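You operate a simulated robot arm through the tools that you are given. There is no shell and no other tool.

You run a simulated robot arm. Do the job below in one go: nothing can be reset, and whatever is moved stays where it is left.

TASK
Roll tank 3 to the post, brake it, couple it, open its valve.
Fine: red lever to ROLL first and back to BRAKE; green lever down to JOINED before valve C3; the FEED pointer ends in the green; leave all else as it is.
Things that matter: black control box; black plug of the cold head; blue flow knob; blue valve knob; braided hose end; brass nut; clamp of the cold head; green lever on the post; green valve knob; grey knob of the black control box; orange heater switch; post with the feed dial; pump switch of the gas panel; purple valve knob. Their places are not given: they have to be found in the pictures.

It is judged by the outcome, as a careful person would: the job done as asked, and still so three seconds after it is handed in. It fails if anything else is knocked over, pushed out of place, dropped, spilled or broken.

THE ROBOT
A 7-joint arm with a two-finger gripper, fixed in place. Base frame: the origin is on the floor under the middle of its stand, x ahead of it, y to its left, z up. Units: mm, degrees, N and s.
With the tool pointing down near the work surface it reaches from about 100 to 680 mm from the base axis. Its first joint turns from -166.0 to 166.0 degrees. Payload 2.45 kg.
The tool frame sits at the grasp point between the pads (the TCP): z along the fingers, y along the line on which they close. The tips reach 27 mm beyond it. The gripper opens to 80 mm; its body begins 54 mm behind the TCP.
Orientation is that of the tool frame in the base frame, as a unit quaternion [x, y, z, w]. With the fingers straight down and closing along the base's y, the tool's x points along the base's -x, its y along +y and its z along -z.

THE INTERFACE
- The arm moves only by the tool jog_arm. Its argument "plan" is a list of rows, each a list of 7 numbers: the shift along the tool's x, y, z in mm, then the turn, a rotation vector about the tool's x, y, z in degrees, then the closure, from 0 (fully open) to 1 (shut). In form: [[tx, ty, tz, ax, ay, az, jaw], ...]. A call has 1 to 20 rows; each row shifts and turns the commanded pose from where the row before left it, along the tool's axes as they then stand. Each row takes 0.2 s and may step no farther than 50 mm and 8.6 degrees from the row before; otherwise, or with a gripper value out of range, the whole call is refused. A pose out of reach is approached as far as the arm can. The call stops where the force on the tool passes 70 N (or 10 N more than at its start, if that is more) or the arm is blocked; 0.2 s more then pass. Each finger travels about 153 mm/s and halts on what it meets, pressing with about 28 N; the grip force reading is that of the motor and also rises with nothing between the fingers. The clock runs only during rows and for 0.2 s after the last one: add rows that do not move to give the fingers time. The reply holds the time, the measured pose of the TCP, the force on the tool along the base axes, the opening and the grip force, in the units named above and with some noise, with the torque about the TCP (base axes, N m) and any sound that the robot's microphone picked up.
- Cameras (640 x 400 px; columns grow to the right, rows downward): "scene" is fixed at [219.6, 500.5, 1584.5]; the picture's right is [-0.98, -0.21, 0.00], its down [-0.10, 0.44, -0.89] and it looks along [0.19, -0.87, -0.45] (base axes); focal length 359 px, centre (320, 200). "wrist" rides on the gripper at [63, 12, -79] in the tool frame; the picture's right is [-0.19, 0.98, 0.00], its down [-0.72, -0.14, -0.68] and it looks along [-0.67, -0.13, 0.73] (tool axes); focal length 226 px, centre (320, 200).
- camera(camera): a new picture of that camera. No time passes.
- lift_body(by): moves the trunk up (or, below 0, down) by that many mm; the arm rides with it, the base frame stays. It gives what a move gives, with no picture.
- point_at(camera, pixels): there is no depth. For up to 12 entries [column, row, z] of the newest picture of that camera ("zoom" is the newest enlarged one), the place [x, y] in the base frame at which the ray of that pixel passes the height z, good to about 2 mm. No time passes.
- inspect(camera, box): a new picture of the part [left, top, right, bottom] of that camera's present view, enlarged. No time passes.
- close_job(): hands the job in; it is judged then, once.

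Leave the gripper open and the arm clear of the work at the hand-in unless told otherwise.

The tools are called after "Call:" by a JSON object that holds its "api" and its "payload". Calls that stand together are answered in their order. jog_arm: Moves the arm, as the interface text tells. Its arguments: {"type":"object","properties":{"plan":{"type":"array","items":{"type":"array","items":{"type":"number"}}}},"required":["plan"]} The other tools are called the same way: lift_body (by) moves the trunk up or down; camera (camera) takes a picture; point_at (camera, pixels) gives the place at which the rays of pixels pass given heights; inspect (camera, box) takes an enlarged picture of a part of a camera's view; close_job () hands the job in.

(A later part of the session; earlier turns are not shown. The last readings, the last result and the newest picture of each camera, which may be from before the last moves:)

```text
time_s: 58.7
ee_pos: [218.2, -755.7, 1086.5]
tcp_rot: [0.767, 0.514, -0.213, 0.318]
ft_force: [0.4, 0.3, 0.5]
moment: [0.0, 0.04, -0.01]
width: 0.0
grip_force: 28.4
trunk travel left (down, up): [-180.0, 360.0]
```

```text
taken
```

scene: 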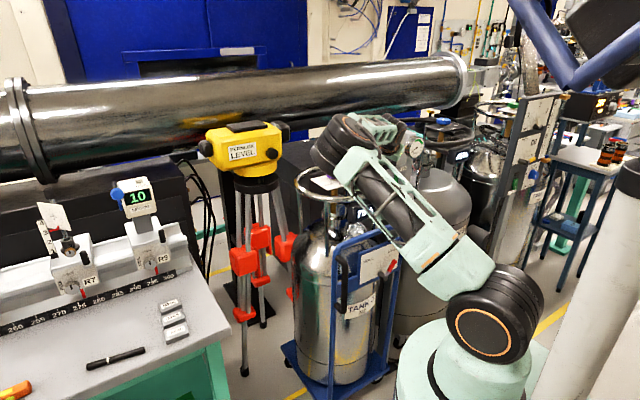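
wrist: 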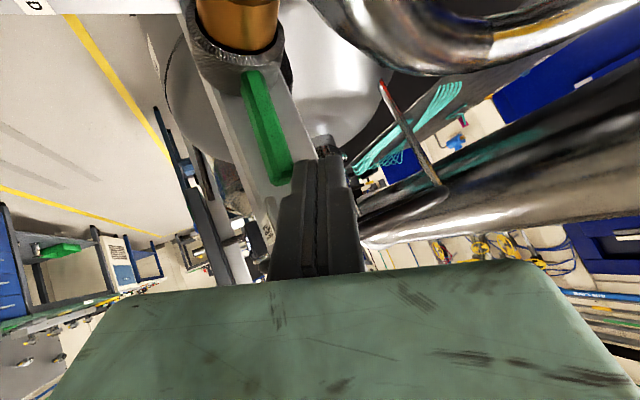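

No contact yet; the lever's edge is just at the finger. I'll continue pulling with a slight descent.

Call:
{"api": "jog_arm", "payload": {"plan": [[1.1, -3.5, -1.65, 0, 0, 0, 1], [1.1, -3.5, -1.65, 0, 0, 0, 1], [1.1, -3.5, -1.65, 0, 0, 0, 1], [0, 0, 0, 0, 0, 0, 1]]}}

Call:
{"api": "camera", "payload": {"camera": "wrist"}}

Call:
{"api": "inspect", "payload": {"camera": "wrist", "box": [170, 0, 370, 230]}}

```text
time_s: 59.7
ee_pos: [209.2, -747.7, 1084.9]
tcp_rot: [0.768, 0.514, -0.213, 0.318]
ft_force: [0.9, -0.2, 0.4]
moment: [0.0, 0.01, 0.02]
width: 0.0
grip_force: 28.1
trunk travel left (down, up): [-180.0, 360.0]
```

```text
taken
```

wrist: 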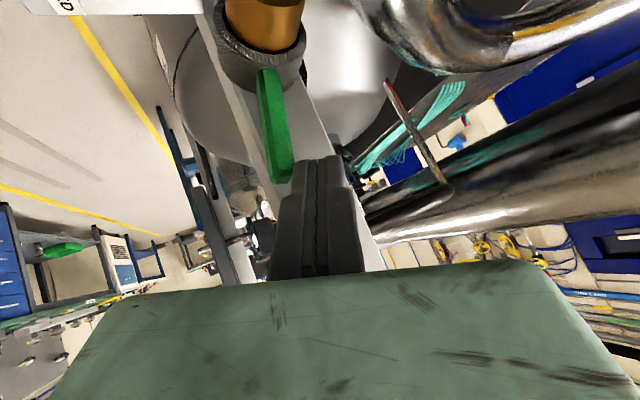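

```text
1.74 times, centred on (270, 115) of wrist
```

zoom: 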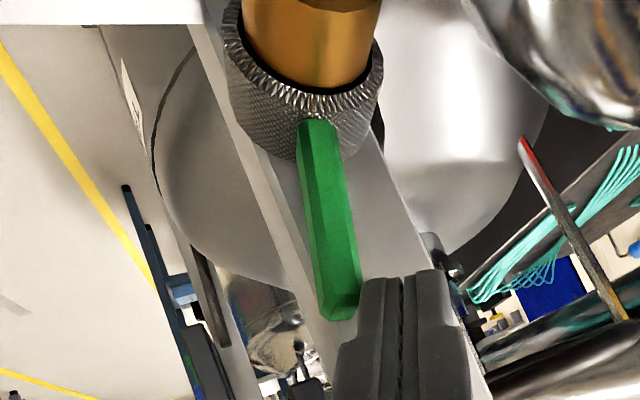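

The lever is following the finger forward with almost no force. I'll continue along its arc, forward and slightly down.

Call:
{"api": "jog_arm", "payload": {"plan": [[1.74, -4.91, -2.01, 0, 0, 0, 1], [1.74, -4.91, -2.01, 0, 0, 0, 1], [2.22, -4.96, -1.35, 0, 0, 0, 1], [2.22, -4.96, -1.35, 0, 0, 0, 1], [0, 0, 0, 0, 0, 0, 1]]}}

Call:
{"api": "camera", "payload": {"camera": "wrist"}}

Call:
{"api": "inspect", "payload": {"camera": "scene", "box": [350, 110, 450, 220]}}

```text
time_s: 60.9
ee_pos: [194.9, -731.6, 1078.2]
tcp_rot: [0.767, 0.515, -0.213, 0.318]
ft_force: [-0.2, 0.3, 0.4]
moment: [0.01, -0.05, 0.02]
width: 0.0
grip_force: 28.1
trunk travel left (down, up): [-180.0, 360.0]
```

```text
taken
```

wrist: 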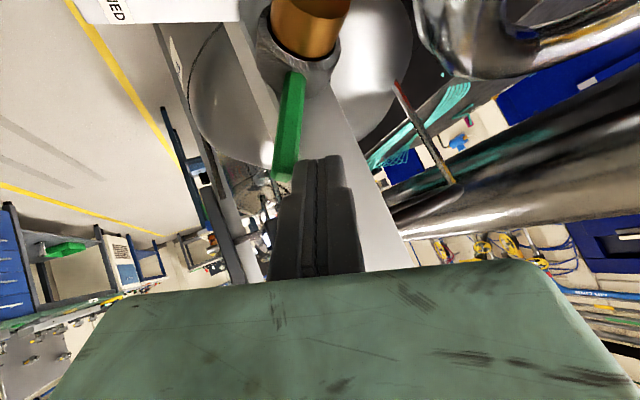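

```text
3.64 times, centred on (400, 165) of scene
```

zoom: 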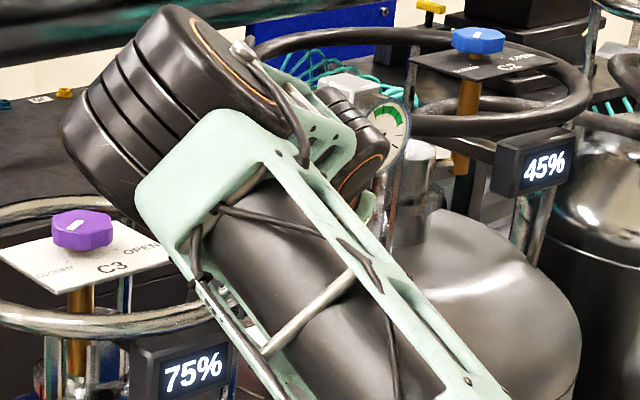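

The lever keeps following, and all forces are near zero. I'll continue the arc.

Call:
{"api": "jog_arm", "payload": {"plan": [[2.58, -4.84, -0.71, 0, 0, 0, 1], [2.58, -4.84, -0.71, 0, 0, 0, 1], [2.96, -4.69, -0.02, 0, 0, 0, 1], [2.96, -4.69, -0.02, 0, 0, 0, 1], [0, 0, 0, 0, 0, 0, 1]]}}

Call:
{"api": "camera", "payload": {"camera": "wrist"}}

```text
time_s: 62.1
ee_pos: [180.9, -718.4, 1067.6]
tcp_rot: [0.768, 0.514, -0.213, 0.317]
ft_force: [0.2, 0.3, 0.2]
moment: [-0.02, 0.01, -0.01]
width: 0.0
grip_force: 27.5
trunk travel left (down, up): [-180.0, 360.0]
```

```text
taken
```

wrist: 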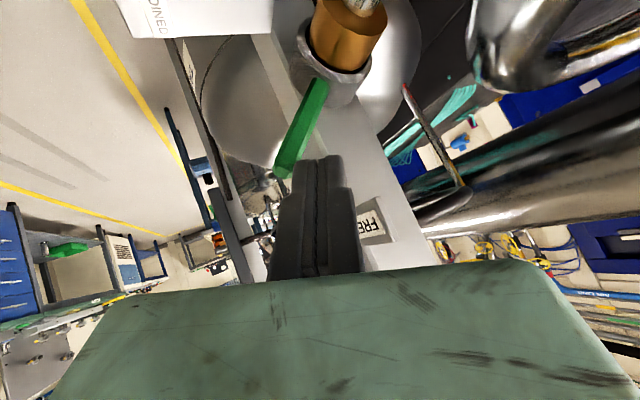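

The lever is about 35° forward. I'll continue forward and more downward.

Call:
{"api": "jog_arm", "payload": {"plan": [[3.27, -4.47, 0.63, 0, 0, 0, 1], [3.27, -4.47, 0.63, 0, 0, 0, 1], [3.93, -4.29, 1.78, 0, 0, 0, 1], [3.93, -4.29, 1.78, 0, 0, 0, 1], [0, 0, 0, 0, 0, 0, 1]]}}

Call:
{"api": "camera", "payload": {"camera": "wrist"}}

Call:
{"api": "inspect", "payload": {"camera": "wrist", "box": [200, 0, 400, 230]}}

```text
time_s: 63.3
ee_pos: [169.9, -706.6, 1050.4]
tcp_rot: [0.768, 0.514, -0.212, 0.318]
ft_force: [0.3, -0.4, -0.2]
moment: [0.04, -0.02, -0.01]
width: 0.2
grip_force: 27.5
trunk travel left (down, up): [-180.0, 360.0]
```

```text
taken
```

wrist: 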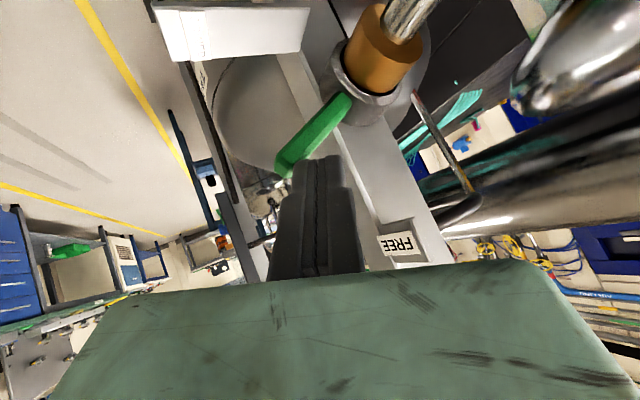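

```text
1.74 times, centred on (300, 115) of wrist
```

zoom: 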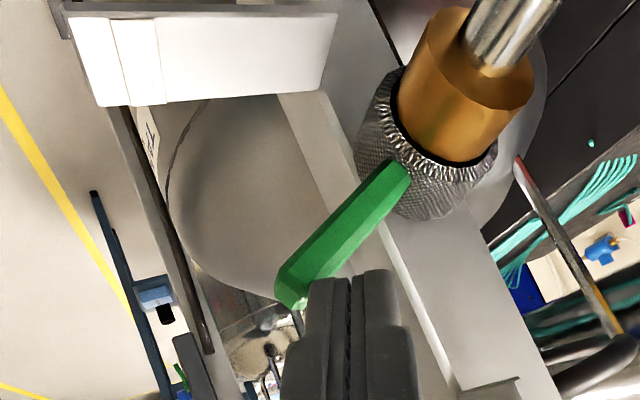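

The lever is about 55° forward and the finger sits above its end. I'll continue, turning the motion more downward.

Call:
{"api": "jog_arm", "payload": {"plan": [[3.74, -3.45, 2.28, 0, 0, 0, 1], [3.74, -3.45, 2.28, 0, 0, 0, 1], [3.74, -3.45, 2.28, 0, 0, 0, 1], [4.2, -2.88, 3.48, 0, 0, 0, 1], [0, 0, 0, 0, 0, 0, 1]]}}

Call:
{"api": "camera", "payload": {"camera": "wrist"}}

Call:
{"api": "inspect", "payload": {"camera": "wrist", "box": [200, 0, 400, 230]}}

```text
time_s: 64.5
ee_pos: [162.5, -700.3, 1030.1]
tcp_rot: [0.768, 0.514, -0.212, 0.318]
ft_force: [-0.2, 0.1, 0.0]
moment: [0.0, 0.02, 0.0]
width: 0.0
grip_force: 28.0
trunk travel left (down, up): [-180.0, 360.0]
```

```text
taken
```

wrist: 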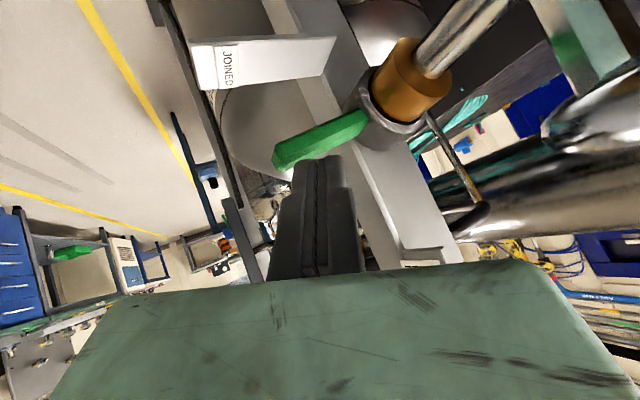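

```text
1.74 times, centred on (300, 115) of wrist
```

zoom: 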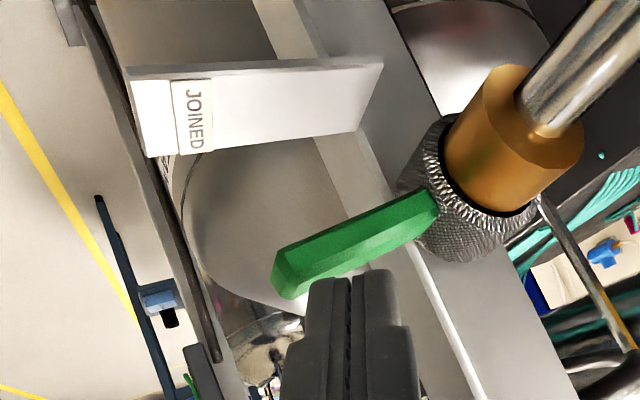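

The lever is about 75° forward, nearing the JOINED shelf. I'll keep pressing down.

Call:
{"api": "jog_arm", "payload": {"plan": [[4.1, -2.46, 3.73, 0, 0, 0, 1], [4.1, -2.46, 3.73, 0, 0, 0, 1], [3.91, -1.62, 4.23, 0, 0, 0, 1], [3.91, -1.62, 4.23, 0, 0, 0, 1], [0, 0, 0, 0, 0, 0, 1]]}}

Call:
{"api": "camera", "payload": {"camera": "wrist"}}

Call:
{"api": "inspect", "payload": {"camera": "wrist", "box": [200, 0, 400, 230]}}

```text
time_s: 65.7
ee_pos: [164.1, -697.6, 1015.4]
tcp_rot: [0.765, 0.513, -0.214, 0.325]
ft_force: [16.5, 15.4, 64.8]
moment: [-0.39, 0.53, -0.03]
width: 0.0
grip_force: 28.0
trunk travel left (down, up): [-180.0, 360.0]
```

```text
taken
```

wrist: 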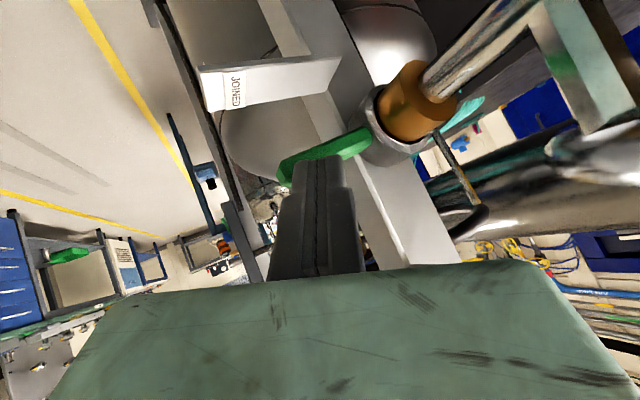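

```text
1.74 times, centred on (300, 115) of wrist
```

zoom: 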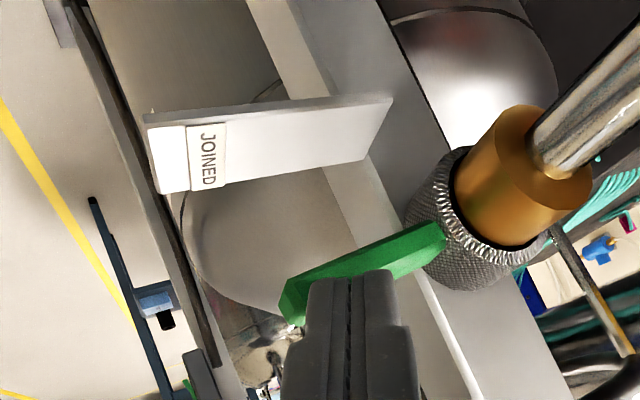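

A 65 N reaction suddenly appeared at the fingertip while the lever is near horizontal. I'll ease off upward and look again before pressing more.

Call:
{"api": "jog_arm", "payload": {"plan": [[-4, 1.6, -4.2, 0, 0, 0, 1], [-4, 1.6, -4.2, 0, 0, 0, 1], [0, 0, 0, 0, 0, 0, 1]]}}

Call:
{"api": "inspect", "payload": {"camera": "wrist", "box": [200, 0, 400, 230]}}

Call:
{"api": "camera", "payload": {"camera": "scene"}}

```text
time_s: 66.5
ee_pos: [166.0, -697.1, 1018.0]
tcp_rot: [0.767, 0.516, -0.212, 0.318]
ft_force: [21.2, 2.1, 22.7]
moment: [-0.19, 0.0, 0.16]
width: 0.0
grip_force: 27.7
trunk travel left (down, up): [-180.0, 360.0]
```

```text
1.74 times, centred on (300, 115) of wrist
```

zoom: 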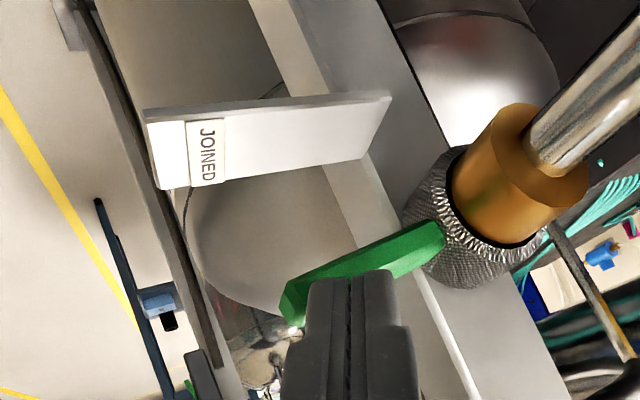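

```text
taken
```

scene: 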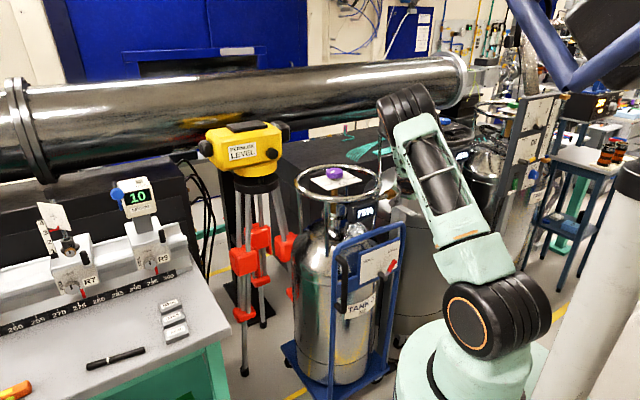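

Still pressing lightly. I'll lift 12 mm more and back away along the tool to view the lever freely.

Call:
{"api": "jog_arm", "payload": {"plan": [[-4, 1.6, -4.2, 0, 0, 0, 1], [-4, 1.6, -4.2, 0, 0, 0, 1], [0, 0, -20, 0, 0, 0, 1], [0, 0, -25, 0, 0, 0, 1], [0, 0, -25, 0, 0, 0, 1], [0, 0, 0, 0, 0, 0, 1]]}}

Call:
{"api": "camera", "payload": {"camera": "wrist"}}

Call:
{"api": "inspect", "payload": {"camera": "wrist", "box": [200, 0, 400, 180]}}

```text
time_s: 67.9
ee_pos: [161.7, -650.2, 1079.9]
tcp_rot: [0.768, 0.514, -0.213, 0.317]
ft_force: [0.2, -0.7, -0.9]
moment: [-0.01, 0.02, -0.01]
width: 0.0
grip_force: 28.0
trunk travel left (down, up): [-180.0, 360.0]
```

```text
taken
```

wrist: 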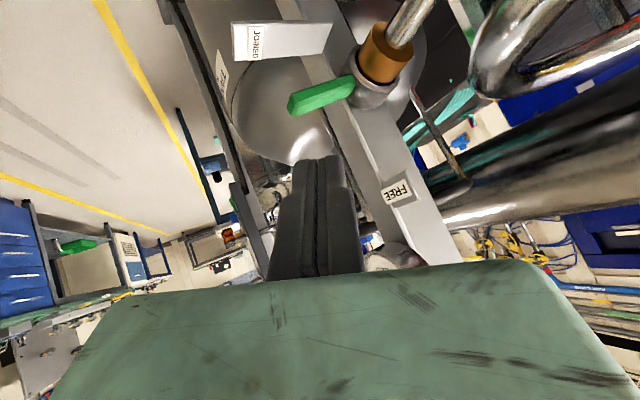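

```text
2.22 times, centred on (300, 90) of wrist
```

zoom: 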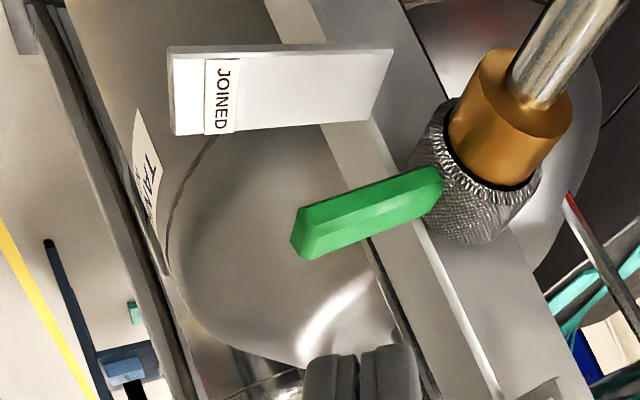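

The lever stayed where I left it, a bit above horizontal, over the JOINED shelf. I'll pull the arm further back so the scene camera can see the post and judge the lever angle and dial.

Call:
{"api": "jog_arm", "payload": {"plan": [[0, 0, -40, 0, 0, 0, 1], [0, 0, -40, 0, 0, 0, 1], [0, -30, -20, 0, 0, 0, 1], [0, -40, 0, 0, 0, 0, 1], [0, 0, 0, 0, 0, 0, 1]]}}

Call:
{"api": "camera", "payload": {"camera": "scene"}}

Call:
{"api": "camera", "payload": {"camera": "wrist"}}

```text
time_s: 69.1
ee_pos: [96.2, -561.4, 1131.5]
tcp_rot: [0.768, 0.514, -0.212, 0.318]
ft_force: [-0.1, 0.4, -0.2]
moment: [0.02, -0.01, -0.02]
width: 0.2
grip_force: 28.1
trunk travel left (down, up): [-180.0, 360.0]
```

```text
taken
```

scene: 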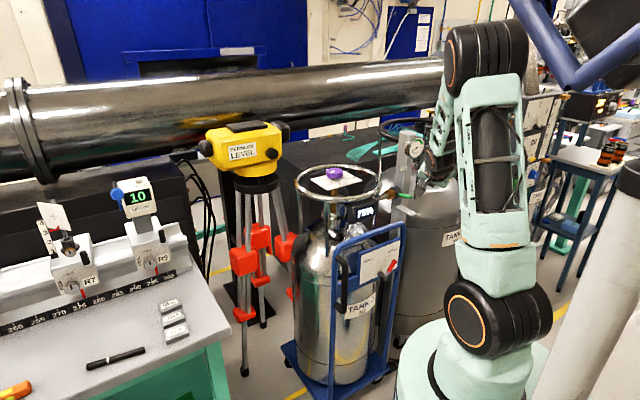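

```text
taken
```

wrist: 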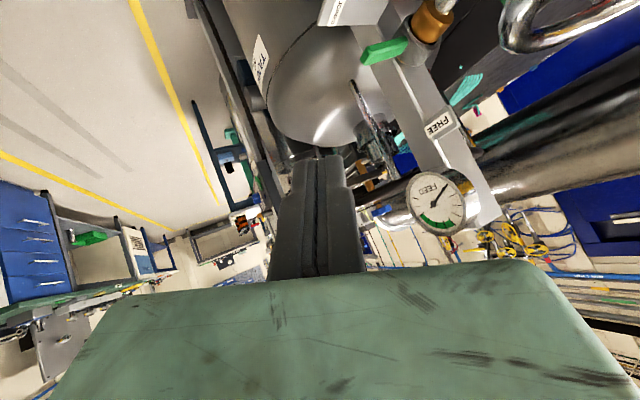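

The post is visible to both cameras now. I'll enlarge the lever area in each.

Call:
{"api": "inspect", "payload": {"camera": "scene", "box": [380, 130, 436, 226]}}

Call:
{"api": "inspect", "payload": {"camera": "wrist", "box": [310, 0, 500, 110]}}

Call:
{"api": "inspect", "payload": {"camera": "scene", "box": [385, 180, 425, 220]}}

```text
4.17 times, centred on (408, 178) of scene
```

zoom: 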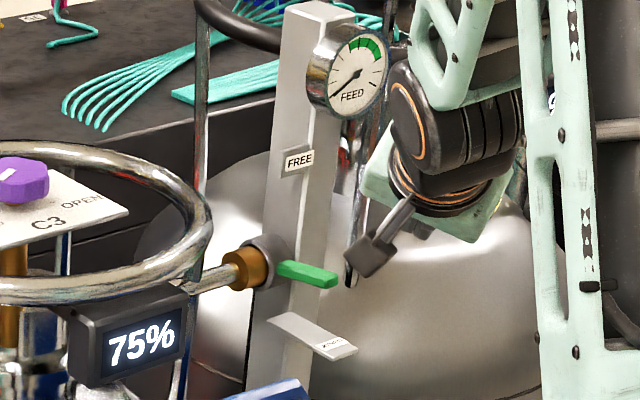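

```text
3.37 times, centred on (405, 55) of wrist
```

zoom: 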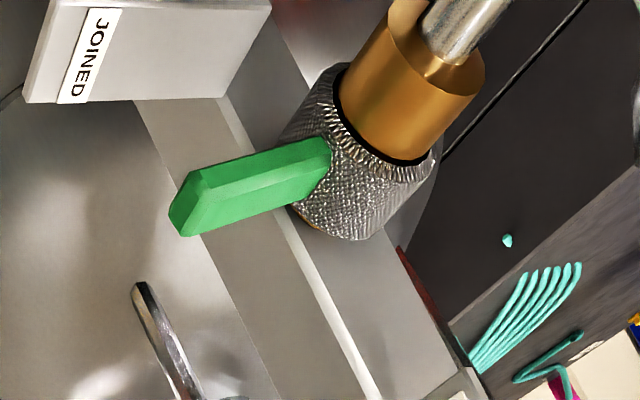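

```text
10.00 times, centred on (405, 200) of scene
```

zoom: 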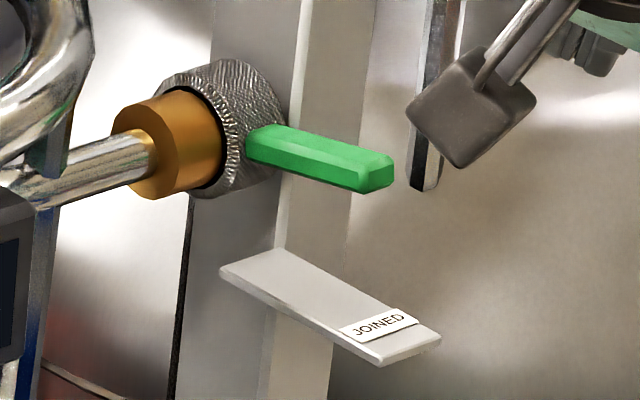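

In the 10× scene view, the lever rests about 9° above horizontal, roughly 50 mm over the JOINED shelf, and the nut sits inside the collar. To learn whether that's its real end stop, I'll press it gently again from straight in front. First I'll unroll and un-yaw the tool here.

Call:
{"api": "jog_arm", "payload": {"plan": [[0, 0, 0, 0, 0, -7.43, 1], [0, 0, 0, 0, 0, -7.43, 1], [0, 0, 0, 0, 0, -7.43, 1], [0, 0, 0, -5.303, 0, -5.303, 1], [0, 0, 0, -5.303, 0, -5.303, 1], [0, 0, 0, -5.303, 0, -5.303, 1], [0, 0, 0, -5.303, 0, -5.303, 1], [0, 0, 0, -5.303, 0, -5.303, 1], [0, 0, 0, -5.303, 0, -5.303, 1], [0, 0, 0, 0, 0, 0, 1]]}}

Call:
{"api": "camera", "payload": {"camera": "wrist"}}

Call:
{"api": "camera", "payload": {"camera": "scene"}}

```text
time_s: 71.3
ee_pos: [97.2, -561.6, 1132.1]
tcp_rot: [0.353, 0.853, -0.146, 0.355]
ft_force: [-0.3, 0.6, -0.3]
moment: [0.03, -0.02, 0.06]
width: 0.0
grip_force: 27.9
trunk travel left (down, up): [-180.0, 360.0]
```

```text
taken
```

wrist: 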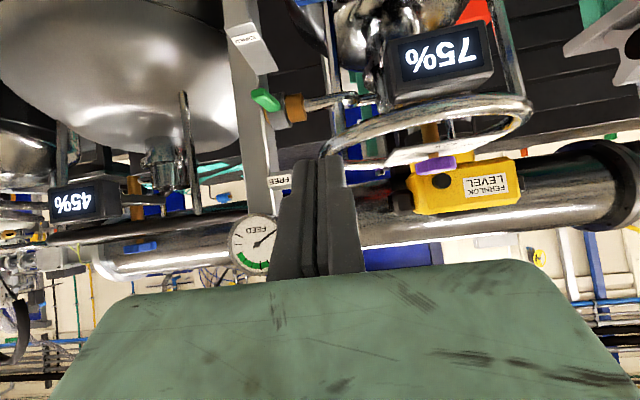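

```text
taken
```

scene: 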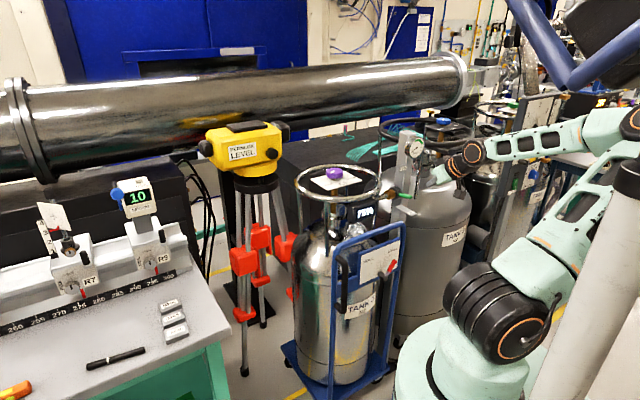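

The elbow has swung to the other side (right in the picture). Before moving, I'll check whether it's near anything there.

Call:
{"api": "inspect", "payload": {"camera": "scene", "box": [440, 60, 640, 280]}}

Call:
{"api": "inspect", "payload": {"camera": "wrist", "box": [190, 0, 370, 180]}}

```text
1.82 times, centred on (540, 170) of scene
```

zoom: 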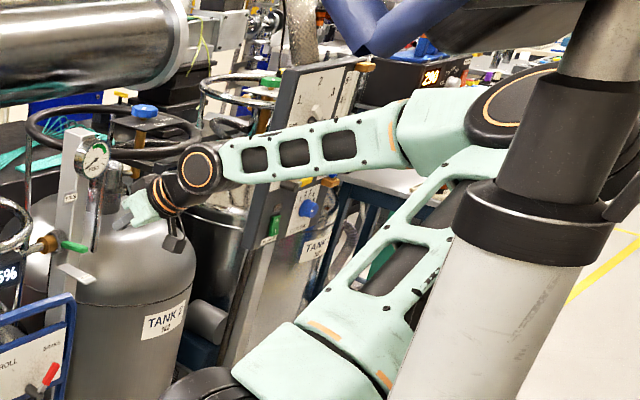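

```text
2.22 times, centred on (280, 90) of wrist
```

zoom: 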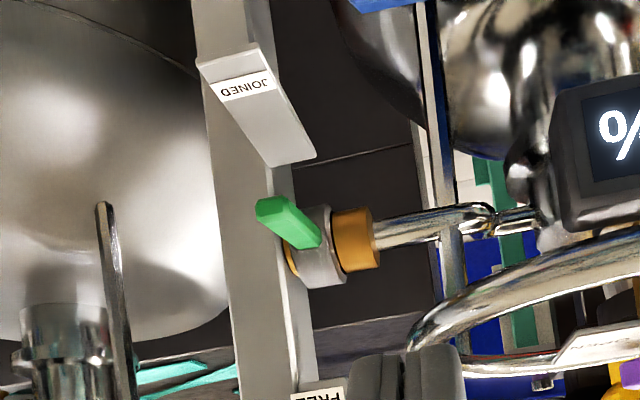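

No contact is visible and the forces are normal. From the front the lever tip is still above the shelf. I'll bring the closed fingertips above the lever end.

Call:
{"api": "jog_arm", "payload": {"plan": [[-8.7, -17.9, 39.8, 0, 0, 0, 1], [-8.7, -17.9, 39.8, 0, 0, 0, 1], [-8.7, -17.9, 39.8, 0, 0, 0, 1], [0, 0, 0, 0, 0, 0, 1]]}}

Call:
{"api": "camera", "payload": {"camera": "wrist"}}

Call:
{"api": "camera", "payload": {"camera": "scene"}}

```text
time_s: 72.3
ee_pos: [133.5, -674.8, 1064.5]
tcp_rot: [0.353, 0.854, -0.146, 0.354]
ft_force: [0.5, -0.3, 0.7]
moment: [-0.02, -0.01, -0.02]
width: 0.0
grip_force: 28.3
trunk travel left (down, up): [-180.0, 360.0]
```

```text
taken
```

wrist: 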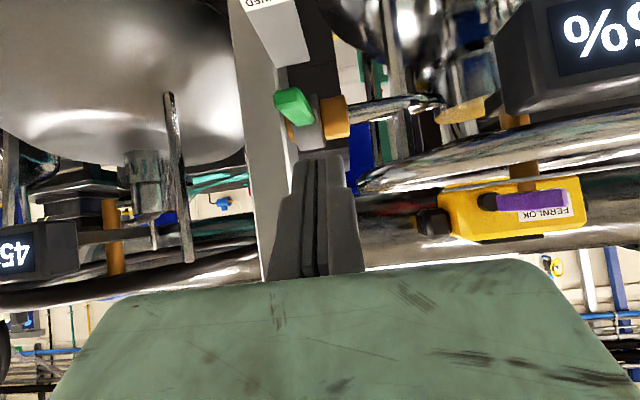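

```text
taken
```

scene: 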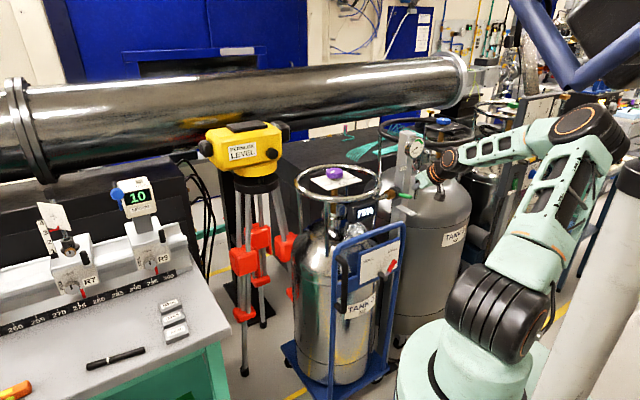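

I'll move over the lever end, then step down gently, reading the force.

Call:
{"api": "jog_arm", "payload": {"plan": [[-7.8, -17.3, 36.8, 0, 0, 0, 1], [2.1, 0, 2.1, 0, 0, 0, 1], [2.1, 0, 2.1, 0, 0, 0, 1], [2.1, 0, 2.1, 0, 0, 0, 1], [0, 0, 0, 0, 0, 0, 1]]}}

Call:
{"api": "camera", "payload": {"camera": "wrist"}}

Call:
{"api": "inspect", "payload": {"camera": "scene", "box": [385, 160, 445, 220]}}

```text
time_s: 73.5
ee_pos: [141.2, -707.2, 1035.9]
tcp_rot: [0.355, 0.853, -0.147, 0.354]
ft_force: [0.4, -0.3, 0.1]
moment: [-0.03, 0.01, -0.01]
width: 0.0
grip_force: 28.1
trunk travel left (down, up): [-180.0, 360.0]
```

```text
taken
```

wrist: 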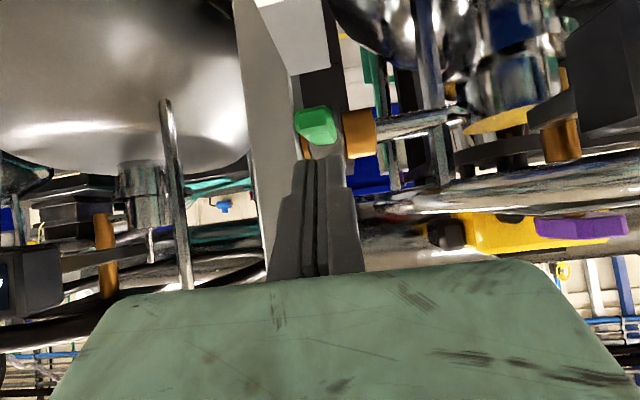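

```text
6.67 times, centred on (415, 190) of scene
```

zoom: 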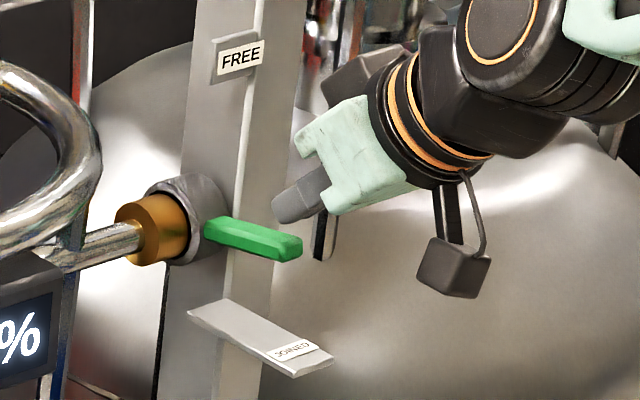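

The scene zoom shows the fingertips just above the lever. I'll continue down in 3 mm steps.

Call:
{"api": "jog_arm", "payload": {"plan": [[2.1, 0, 2.1, 0, 0, 0, 1], [2.1, 0, 2.1, 0, 0, 0, 1], [2.1, 0, 2.1, 0, 0, 0, 1], [0, 0, 0, 0, 0, 0, 1]]}}

Call:
{"api": "inspect", "payload": {"camera": "scene", "box": [385, 160, 445, 220]}}

```text
time_s: 74.5
ee_pos: [141.2, -707.0, 1026.3]
tcp_rot: [0.354, 0.853, -0.146, 0.354]
ft_force: [-0.3, 0.1, 0.2]
moment: [-0.01, 0.03, -0.02]
width: 0.3
grip_force: 28.2
trunk travel left (down, up): [-180.0, 360.0]
```

```text
6.67 times, centred on (415, 190) of scene
```

zoom: 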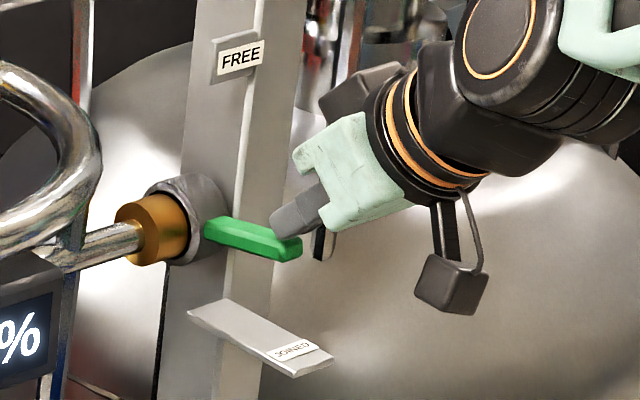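

No contact force yet. Continuing down in 2 mm steps.

Call:
{"api": "jog_arm", "payload": {"plan": [[1.4, 0, 1.4, 0, 0, 0, 1], [1.4, 0, 1.4, 0, 0, 0, 1], [1.4, 0, 1.4, 0, 0, 0, 1], [0, 0, 0, 0, 0, 0, 1]]}}

Call:
{"api": "inspect", "payload": {"camera": "scene", "box": [385, 160, 445, 220]}}

```text
time_s: 75.5
ee_pos: [141.2, -706.7, 1025.1]
tcp_rot: [0.353, 0.852, -0.149, 0.356]
ft_force: [-0.3, -4.9, 25.8]
moment: [-0.11, -0.13, 0.25]
width: 6.0
grip_force: 30.2
trunk travel left (down, up): [-180.0, 360.0]
```

```text
6.67 times, centred on (415, 190) of scene
```

zoom: 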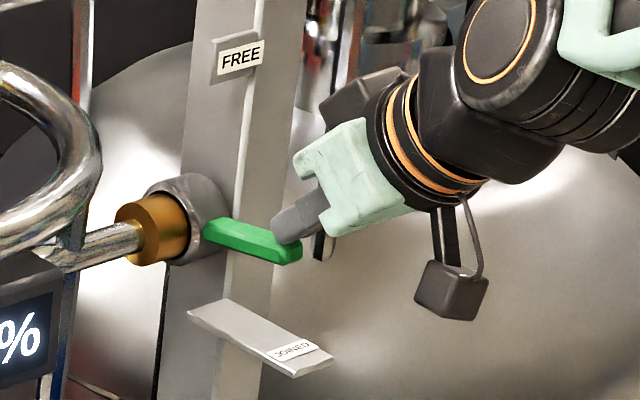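

The lever carries 26 N without moving, at the same angle as before. It swung freely up to there, so that is its lower end stop: JOINED. I'll lift off and back away along the tool.

Call:
{"api": "jog_arm", "payload": {"plan": [[-10, 0, -10, 0, 0, 0, 1], [-14, 0, -14, 0, 0, 0, 1], [0, 0, -40, 0, 0, 0, 1], [0, 0, -45, 0, 0, 0, 1], [0, 0, -45, 0, 0, 0, 1], [0, 0, 0, 0, 0, 0, 1]]}}

Call:
{"api": "inspect", "payload": {"camera": "scene", "box": [380, 130, 440, 220]}}

Call:
{"api": "inspect", "payload": {"camera": "scene", "box": [280, 140, 400, 240]}}

```text
time_s: 76.9
ee_pos: [77.1, -639.6, 1147.8]
tcp_rot: [0.354, 0.853, -0.147, 0.355]
ft_force: [0.3, -0.4, 1.0]
moment: [-0.01, 0.0, 0.0]
width: 0.0
grip_force: 30.1
trunk travel left (down, up): [-180.0, 360.0]
```

```text
4.44 times, centred on (410, 175) of scene
```

zoom: 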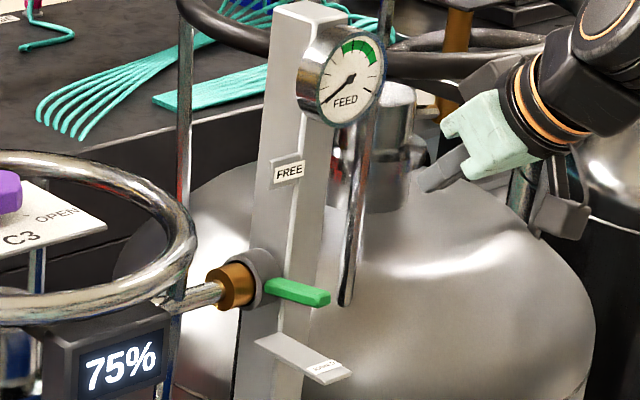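

```text
4.00 times, centred on (340, 190) of scene
```

zoom: 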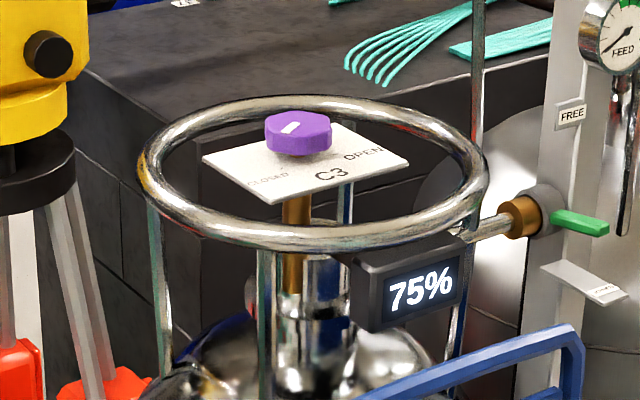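

The lever stays down near JOINED. Now the valve: I'll enlarge the C3 knob and its plate.

Call:
{"api": "inspect", "payload": {"camera": "scene", "box": [310, 160, 366, 200]}}

Call:
{"api": "point_at", "payload": {"camera": "scene", "pixels": [[334, 171, 1110], [334, 171, 1100], [334, 174, 1090], [334, 174, 1080], [314, 190, 1070], [393, 178, 1070], [376, 190, 1060], [301, 185, 1060]]}}

```text
10.00 times, centred on (338, 180) of scene
```

zoom: 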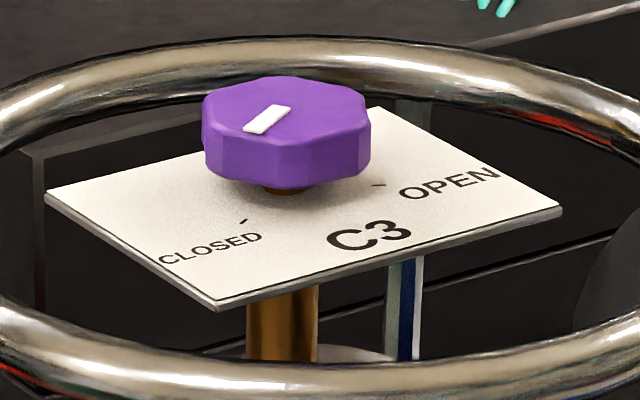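

```text
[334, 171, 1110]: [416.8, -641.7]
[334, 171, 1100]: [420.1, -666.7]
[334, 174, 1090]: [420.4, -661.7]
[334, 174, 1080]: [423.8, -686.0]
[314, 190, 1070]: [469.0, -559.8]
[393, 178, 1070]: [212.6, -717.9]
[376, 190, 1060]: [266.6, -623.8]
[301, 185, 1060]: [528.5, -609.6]
```

The white mark points to CLOSED; OPEN lies counter-clockwise seen from above. I'll compute the directions of mark and ticks, and the knob's centre, in base coordinates.

Call:
{"api": "point_at", "payload": {"camera": "scene", "pixels": [[334.6, 171.3, 1104], [330.5, 173.2, 1104], [335, 170.7, 1104], [326.3, 171, 1104], [342.8, 172, 1104], [334.7, 178.5, 1082], [330.3, 182.1, 1082], [343.8, 178.5, 1082], [327, 185, 1082], [351, 178.5, 1082], [343, 183.5, 1082], [328, 190, 1082]]}}

Call:
{"api": "camera", "payload": {"camera": "scene"}}

```text
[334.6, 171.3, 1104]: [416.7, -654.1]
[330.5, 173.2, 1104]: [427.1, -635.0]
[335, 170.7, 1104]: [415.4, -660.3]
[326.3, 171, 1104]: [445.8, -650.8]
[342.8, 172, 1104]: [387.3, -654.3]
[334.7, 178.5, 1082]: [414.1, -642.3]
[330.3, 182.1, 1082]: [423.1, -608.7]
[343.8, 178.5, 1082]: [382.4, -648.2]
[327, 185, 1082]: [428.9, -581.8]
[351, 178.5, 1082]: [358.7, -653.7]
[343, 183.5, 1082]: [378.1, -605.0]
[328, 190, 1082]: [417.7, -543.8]
```

```text
taken
```

scene: 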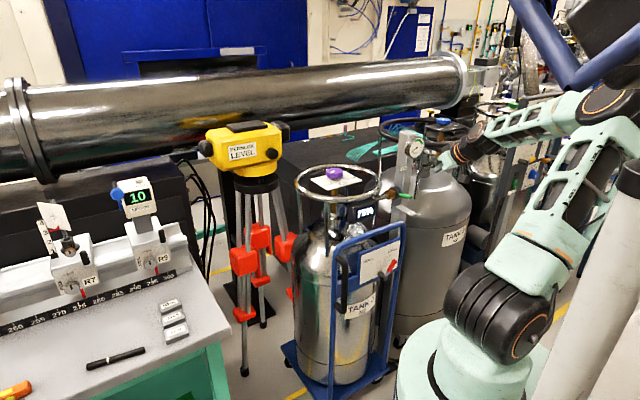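

The knob centre is about (416,-654), top z≈1105, about 58 mm wide. CLOSED sits at azimuth ~74° and OPEN at ~194°, so it needs about 120° counter-clockwise. I'll look closer at the octagon's flats.

Call:
{"api": "inspect", "payload": {"camera": "scene", "box": [322, 163, 347, 182]}}

Call:
{"api": "inspect", "payload": {"camera": "scene", "box": [400, 135, 425, 160]}}

```text
16.00 times, centred on (334, 172) of scene
```

zoom: 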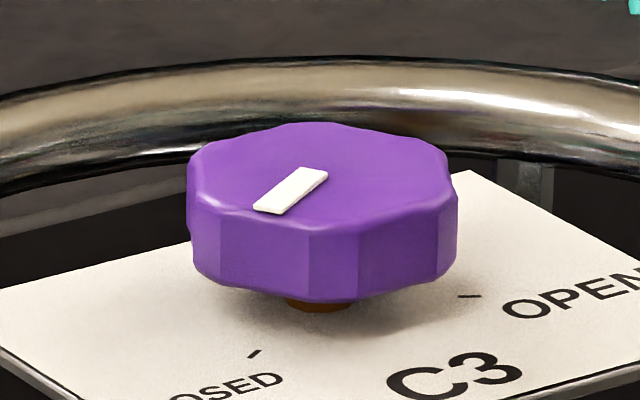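

```text
16.00 times, centred on (412, 148) of scene
```

zoom: 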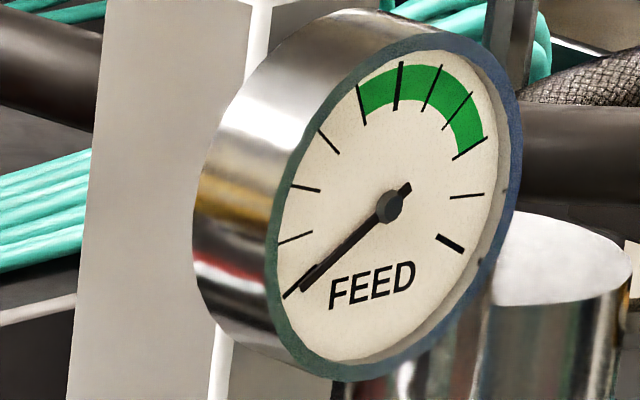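

The dial scale runs from empty (lower left) to full (lower right), with green between about 40% and 80%. So I'll turn the valve in steps and watch the pointer. First I'll bring the tool upright here, clear of everything.

Call:
{"api": "jog_arm", "payload": {"plan": [[0, 0, -20, 0, 7.5, 0, 0.5], [0, 0, 0, 0, 7.5, 0, 0.2], [0, 0, 0, 0, 7.5, 0, 0], [0, 0, 0, 0, 7.5, 0, 0], [0, 0, 0, 0, 7.5, 0, 0], [0, 0, 0, 0, 7.5, 0, 0], [0, 0, 0, 0, 0, 0, 0]]}}

Call:
{"api": "camera", "payload": {"camera": "scene"}}

```text
time_s: 78.5
ee_pos: [65.8, -631.6, 1161.5]
tcp_rot: [0.384, 0.923, 0.001, 0.0]
ft_force: [-0.2, -0.1, -0.8]
moment: [0.05, 0.03, -0.02]
width: 79.6
grip_force: 0.0
trunk travel left (down, up): [-180.0, 360.0]
```

```text
taken
```

scene: 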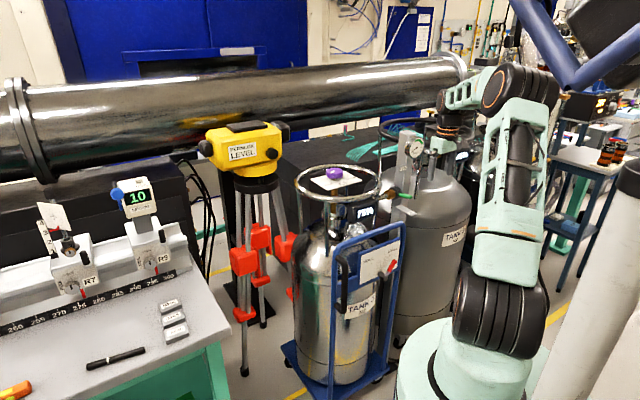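

The tool is upright with the gripper open, and the elbow is back up. I'll raise the trunk 160 mm for reach over the tank.

Call:
{"api": "lift_body", "payload": {"by": 160}}

Call:
{"api": "jog_arm", "payload": {"plan": [[-32.85, 29.1, 15.1, 0, 0, 0, 0], [-32.85, 29.1, 15.1, 0, 0, 0, 0], [-32.85, 29.1, 15.1, 0, 0, 0, 0], [-32.85, 29.1, 15.1, 0, 0, 0, 0], [0, 0, 0, 0, 0, 0, 0]]}}

Call:
{"api": "camera", "payload": {"camera": "scene"}}

```text
time_s: 80.3
ee_pos: [66.8, -632.0, 1321.2]
tcp_rot: [0.384, 0.923, 0.001, 0.0]
ft_force: [0.5, -0.9, 0.7]
moment: [-0.05, 0.0, 0.01]
width: 80.0
grip_force: 0.0
trunk travel left (down, up): [-340.0, 200.0]
```

```text
time_s: 81.5
ee_pos: [241.8, -643.8, 1259.2]
tcp_rot: [0.384, 0.923, 0.001, 0.001]
ft_force: [-0.1, -0.2, -0.2]
moment: [-0.01, -0.03, -0.01]
width: 80.0
grip_force: 0.1
trunk travel left (down, up): [-340.0, 200.0]
```

```text
taken
```

scene: 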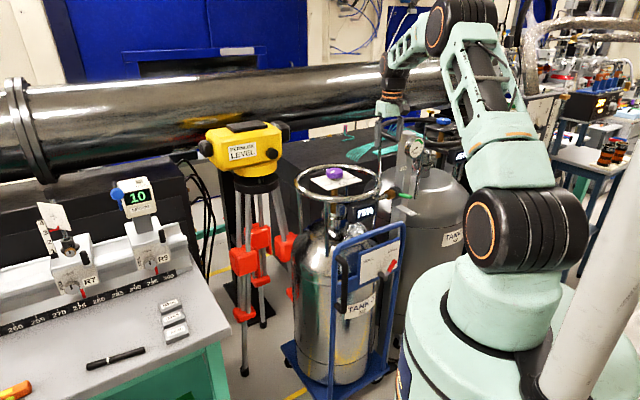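

The arm is fine and well clear, so I'll continue to a point above the knob.

Call:
{"api": "jog_arm", "payload": {"plan": [[-32.85, 29.1, 15.1, 0, 0, 0, 0], [-32.85, 29.1, 15.1, 0, 0, 0, 0], [-32.85, 29.1, 15.1, 0, 0, 0, 0], [-32.85, 29.1, 15.1, 0, 0, 0, 0], [0, 0, 0, 0, 0, 0, 0]]}}

Call:
{"api": "camera", "payload": {"camera": "wrist"}}

Call:
{"api": "camera", "payload": {"camera": "scene"}}

```text
time_s: 82.7
ee_pos: [418.1, -650.5, 1203.2]
tcp_rot: [0.383, 0.924, 0.0, 0.002]
ft_force: [0.6, -0.1, 1.1]
moment: [-0.02, -0.01, -0.01]
width: 80.2
grip_force: 0.1
trunk travel left (down, up): [-340.0, 200.0]
```

```text
taken
```

wrist: 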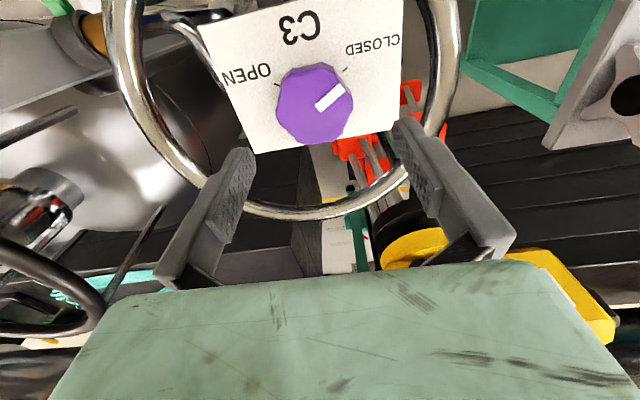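

```text
taken
```

scene: 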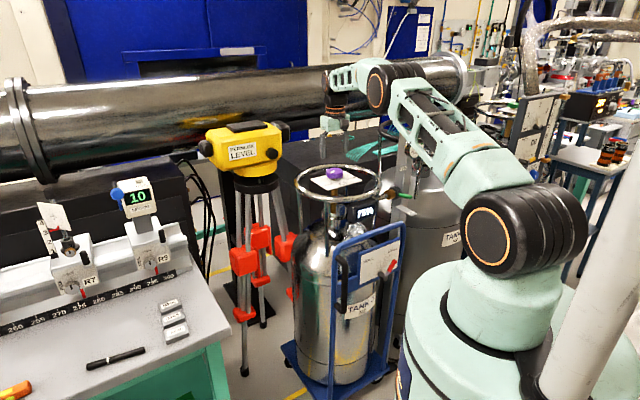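

The tool hangs right over the knob (314,103 in the wrist view). I'll measure the knob centre, mark and ticks exactly from here.

Call:
{"api": "inspect", "payload": {"camera": "wrist", "box": [230, 30, 400, 160]}}

Call:
{"api": "point_at", "payload": {"camera": "wrist", "pixels": [[314, 102, 1105], [314, 102, 1100], [276, 100, 1100], [353, 100, 1100], [278, 83, 1078], [345, 69, 1078], [100, 60, 1060], [300, 214, 1060]]}}

```text
3.08 times, centred on (315, 95) of wrist
```

zoom: 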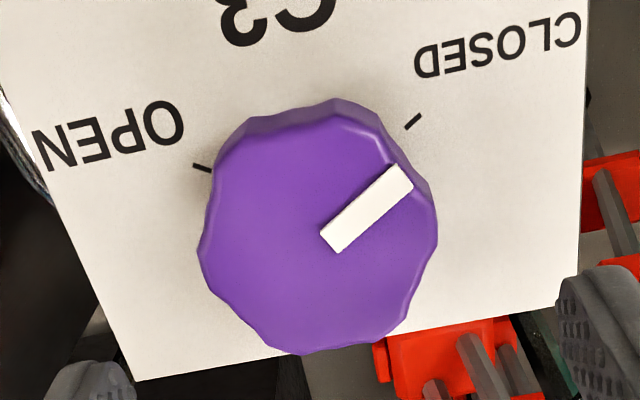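

```text
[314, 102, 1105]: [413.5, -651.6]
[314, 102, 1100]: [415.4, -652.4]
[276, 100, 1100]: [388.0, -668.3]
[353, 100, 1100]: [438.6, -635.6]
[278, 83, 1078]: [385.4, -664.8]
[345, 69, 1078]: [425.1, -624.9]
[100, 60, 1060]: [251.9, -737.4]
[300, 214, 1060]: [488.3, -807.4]
```

Knob centre is (416,-654). CLOSED tick is at azimuth 73°, OPEN tick at 199°, with the mark on CLOSED. I'll centre the tool and descend with the fingers fully open.

Call:
{"api": "jog_arm", "payload": {"plan": [[-1, -4, 20, 0, 0, 0, 0], [0, 0, 25, 0, 0, 0, 0], [0, 0, 20, 0, 0, 0, 0], [0, 0, 0, 0, 0, 0, 0]]}}

Call:
{"api": "camera", "payload": {"camera": "wrist"}}

Call:
{"api": "inspect", "payload": {"camera": "scene", "box": [290, 120, 390, 210]}}

```text
time_s: 83.7
ee_pos: [414.1, -657.6, 1137.9]
tcp_rot: [0.383, 0.924, 0.001, 0.001]
ft_force: [-0.7, 0.4, -0.1]
moment: [-0.02, -0.02, 0.03]
width: 80.2
grip_force: 0.0
trunk travel left (down, up): [-340.0, 200.0]
```

```text
taken
```

wrist: 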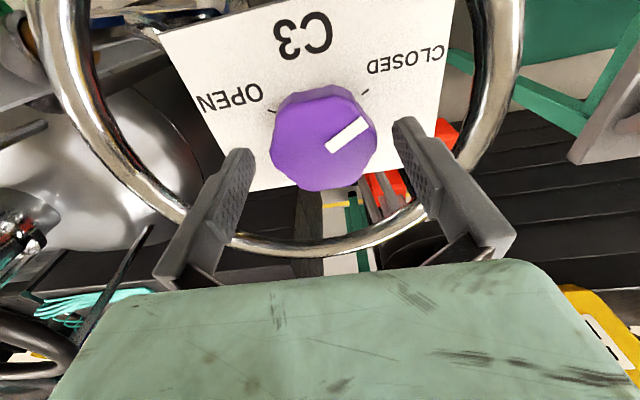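

```text
4.44 times, centred on (340, 165) of scene
```

zoom: 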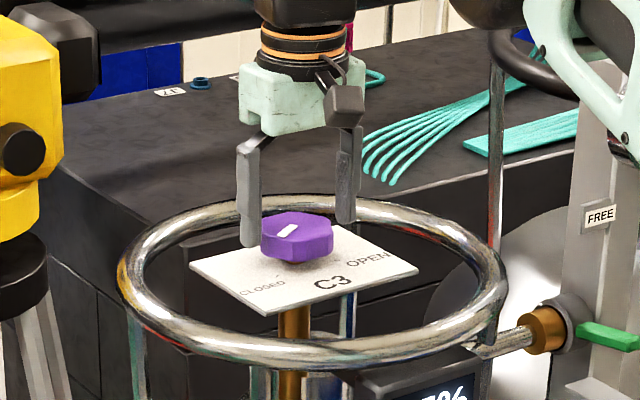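

The fingers straddle the knob well. Small centring correction and 25 mm further down.

Call:
{"api": "jog_arm", "payload": {"plan": [[2, 1.5, 12, 0, 0, 0, 0], [0, 0, 12, 0, 0, 0, 0], [0, 0, 0, 0, 0, 0, 0]]}}

Call:
{"api": "camera", "payload": {"camera": "wrist"}}

Call:
{"api": "inspect", "payload": {"camera": "scene", "box": [290, 120, 390, 210]}}

```text
time_s: 84.5
ee_pos: [413.8, -654.9, 1114.3]
tcp_rot: [0.384, 0.923, -0.001, 0.001]
ft_force: [-0.5, -0.5, 5.0]
moment: [-0.18, 0.22, 0.03]
width: 78.9
grip_force: 0.0
trunk travel left (down, up): [-340.0, 200.0]
```

```text
taken
```

wrist: 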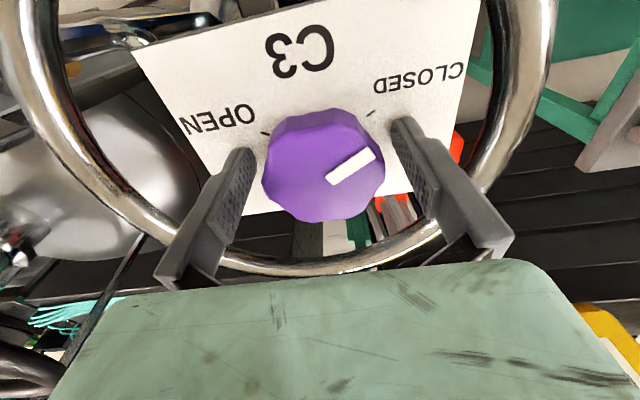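

```text
4.44 times, centred on (340, 165) of scene
```

zoom: 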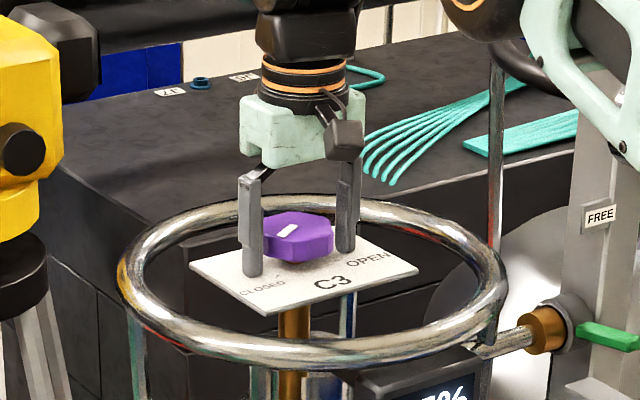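

A 5 N touch: one fingertip has met the plate, so the plate is at z≈1087. I'll lift 3 mm and then close on the knob.

Call:
{"api": "jog_arm", "payload": {"plan": [[0, 0, -3, 0, 0, 0, 0], [0, 0, 0, 0, 0, 0, 0]]}}

```text
time_s: 85.1
ee_pos: [414.9, -654.3, 1115.4]
tcp_rot: [0.384, 0.923, 0.001, 0.0]
ft_force: [0.1, 0.5, -0.2]
moment: [-0.02, -0.02, 0.02]
width: 80.2
grip_force: 0.1
trunk travel left (down, up): [-340.0, 200.0]
```

Free again. I'll raise 1.5 mm more for clearance and close on the knob.

Call:
{"api": "jog_arm", "payload": {"plan": [[0, 0, -1.5, 0, 0, 0, 0.1], [0, 0, 0, 0, 0, 0, 0.25], [0, 0, 0, 0, 0, 0, 0.4], [0, 0, 0, 0, 0, 0, 0.8], [0, 0, 0, 0, 0, 0, 1]]}}

Call:
{"api": "camera", "payload": {"camera": "wrist"}}

Call:
{"api": "inspect", "payload": {"camera": "scene", "box": [290, 120, 390, 210]}}

Call:
{"api": "inspect", "payload": {"camera": "scene", "box": [400, 135, 425, 160]}}

```text
time_s: 86.3
ee_pos: [415.7, -654.6, 1116.2]
tcp_rot: [0.383, 0.924, 0.001, 0.001]
ft_force: [1.1, 2.8, -2.3]
moment: [-0.28, -0.34, 0.0]
width: 61.9
grip_force: 44.6
trunk travel left (down, up): [-340.0, 200.0]
```

```text
taken
```

wrist: 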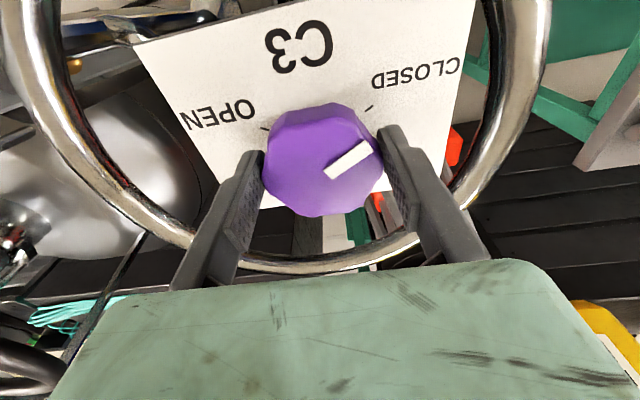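

```text
4.44 times, centred on (340, 165) of scene
```

zoom: 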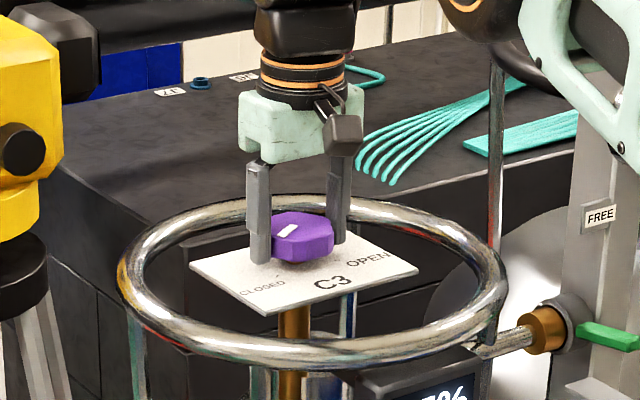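

```text
16.00 times, centred on (412, 148) of scene
```

zoom: 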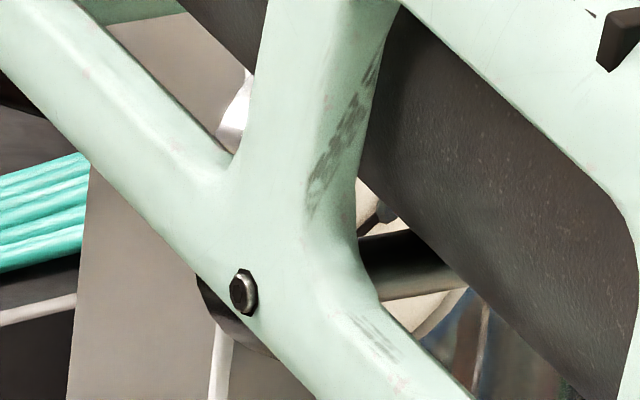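

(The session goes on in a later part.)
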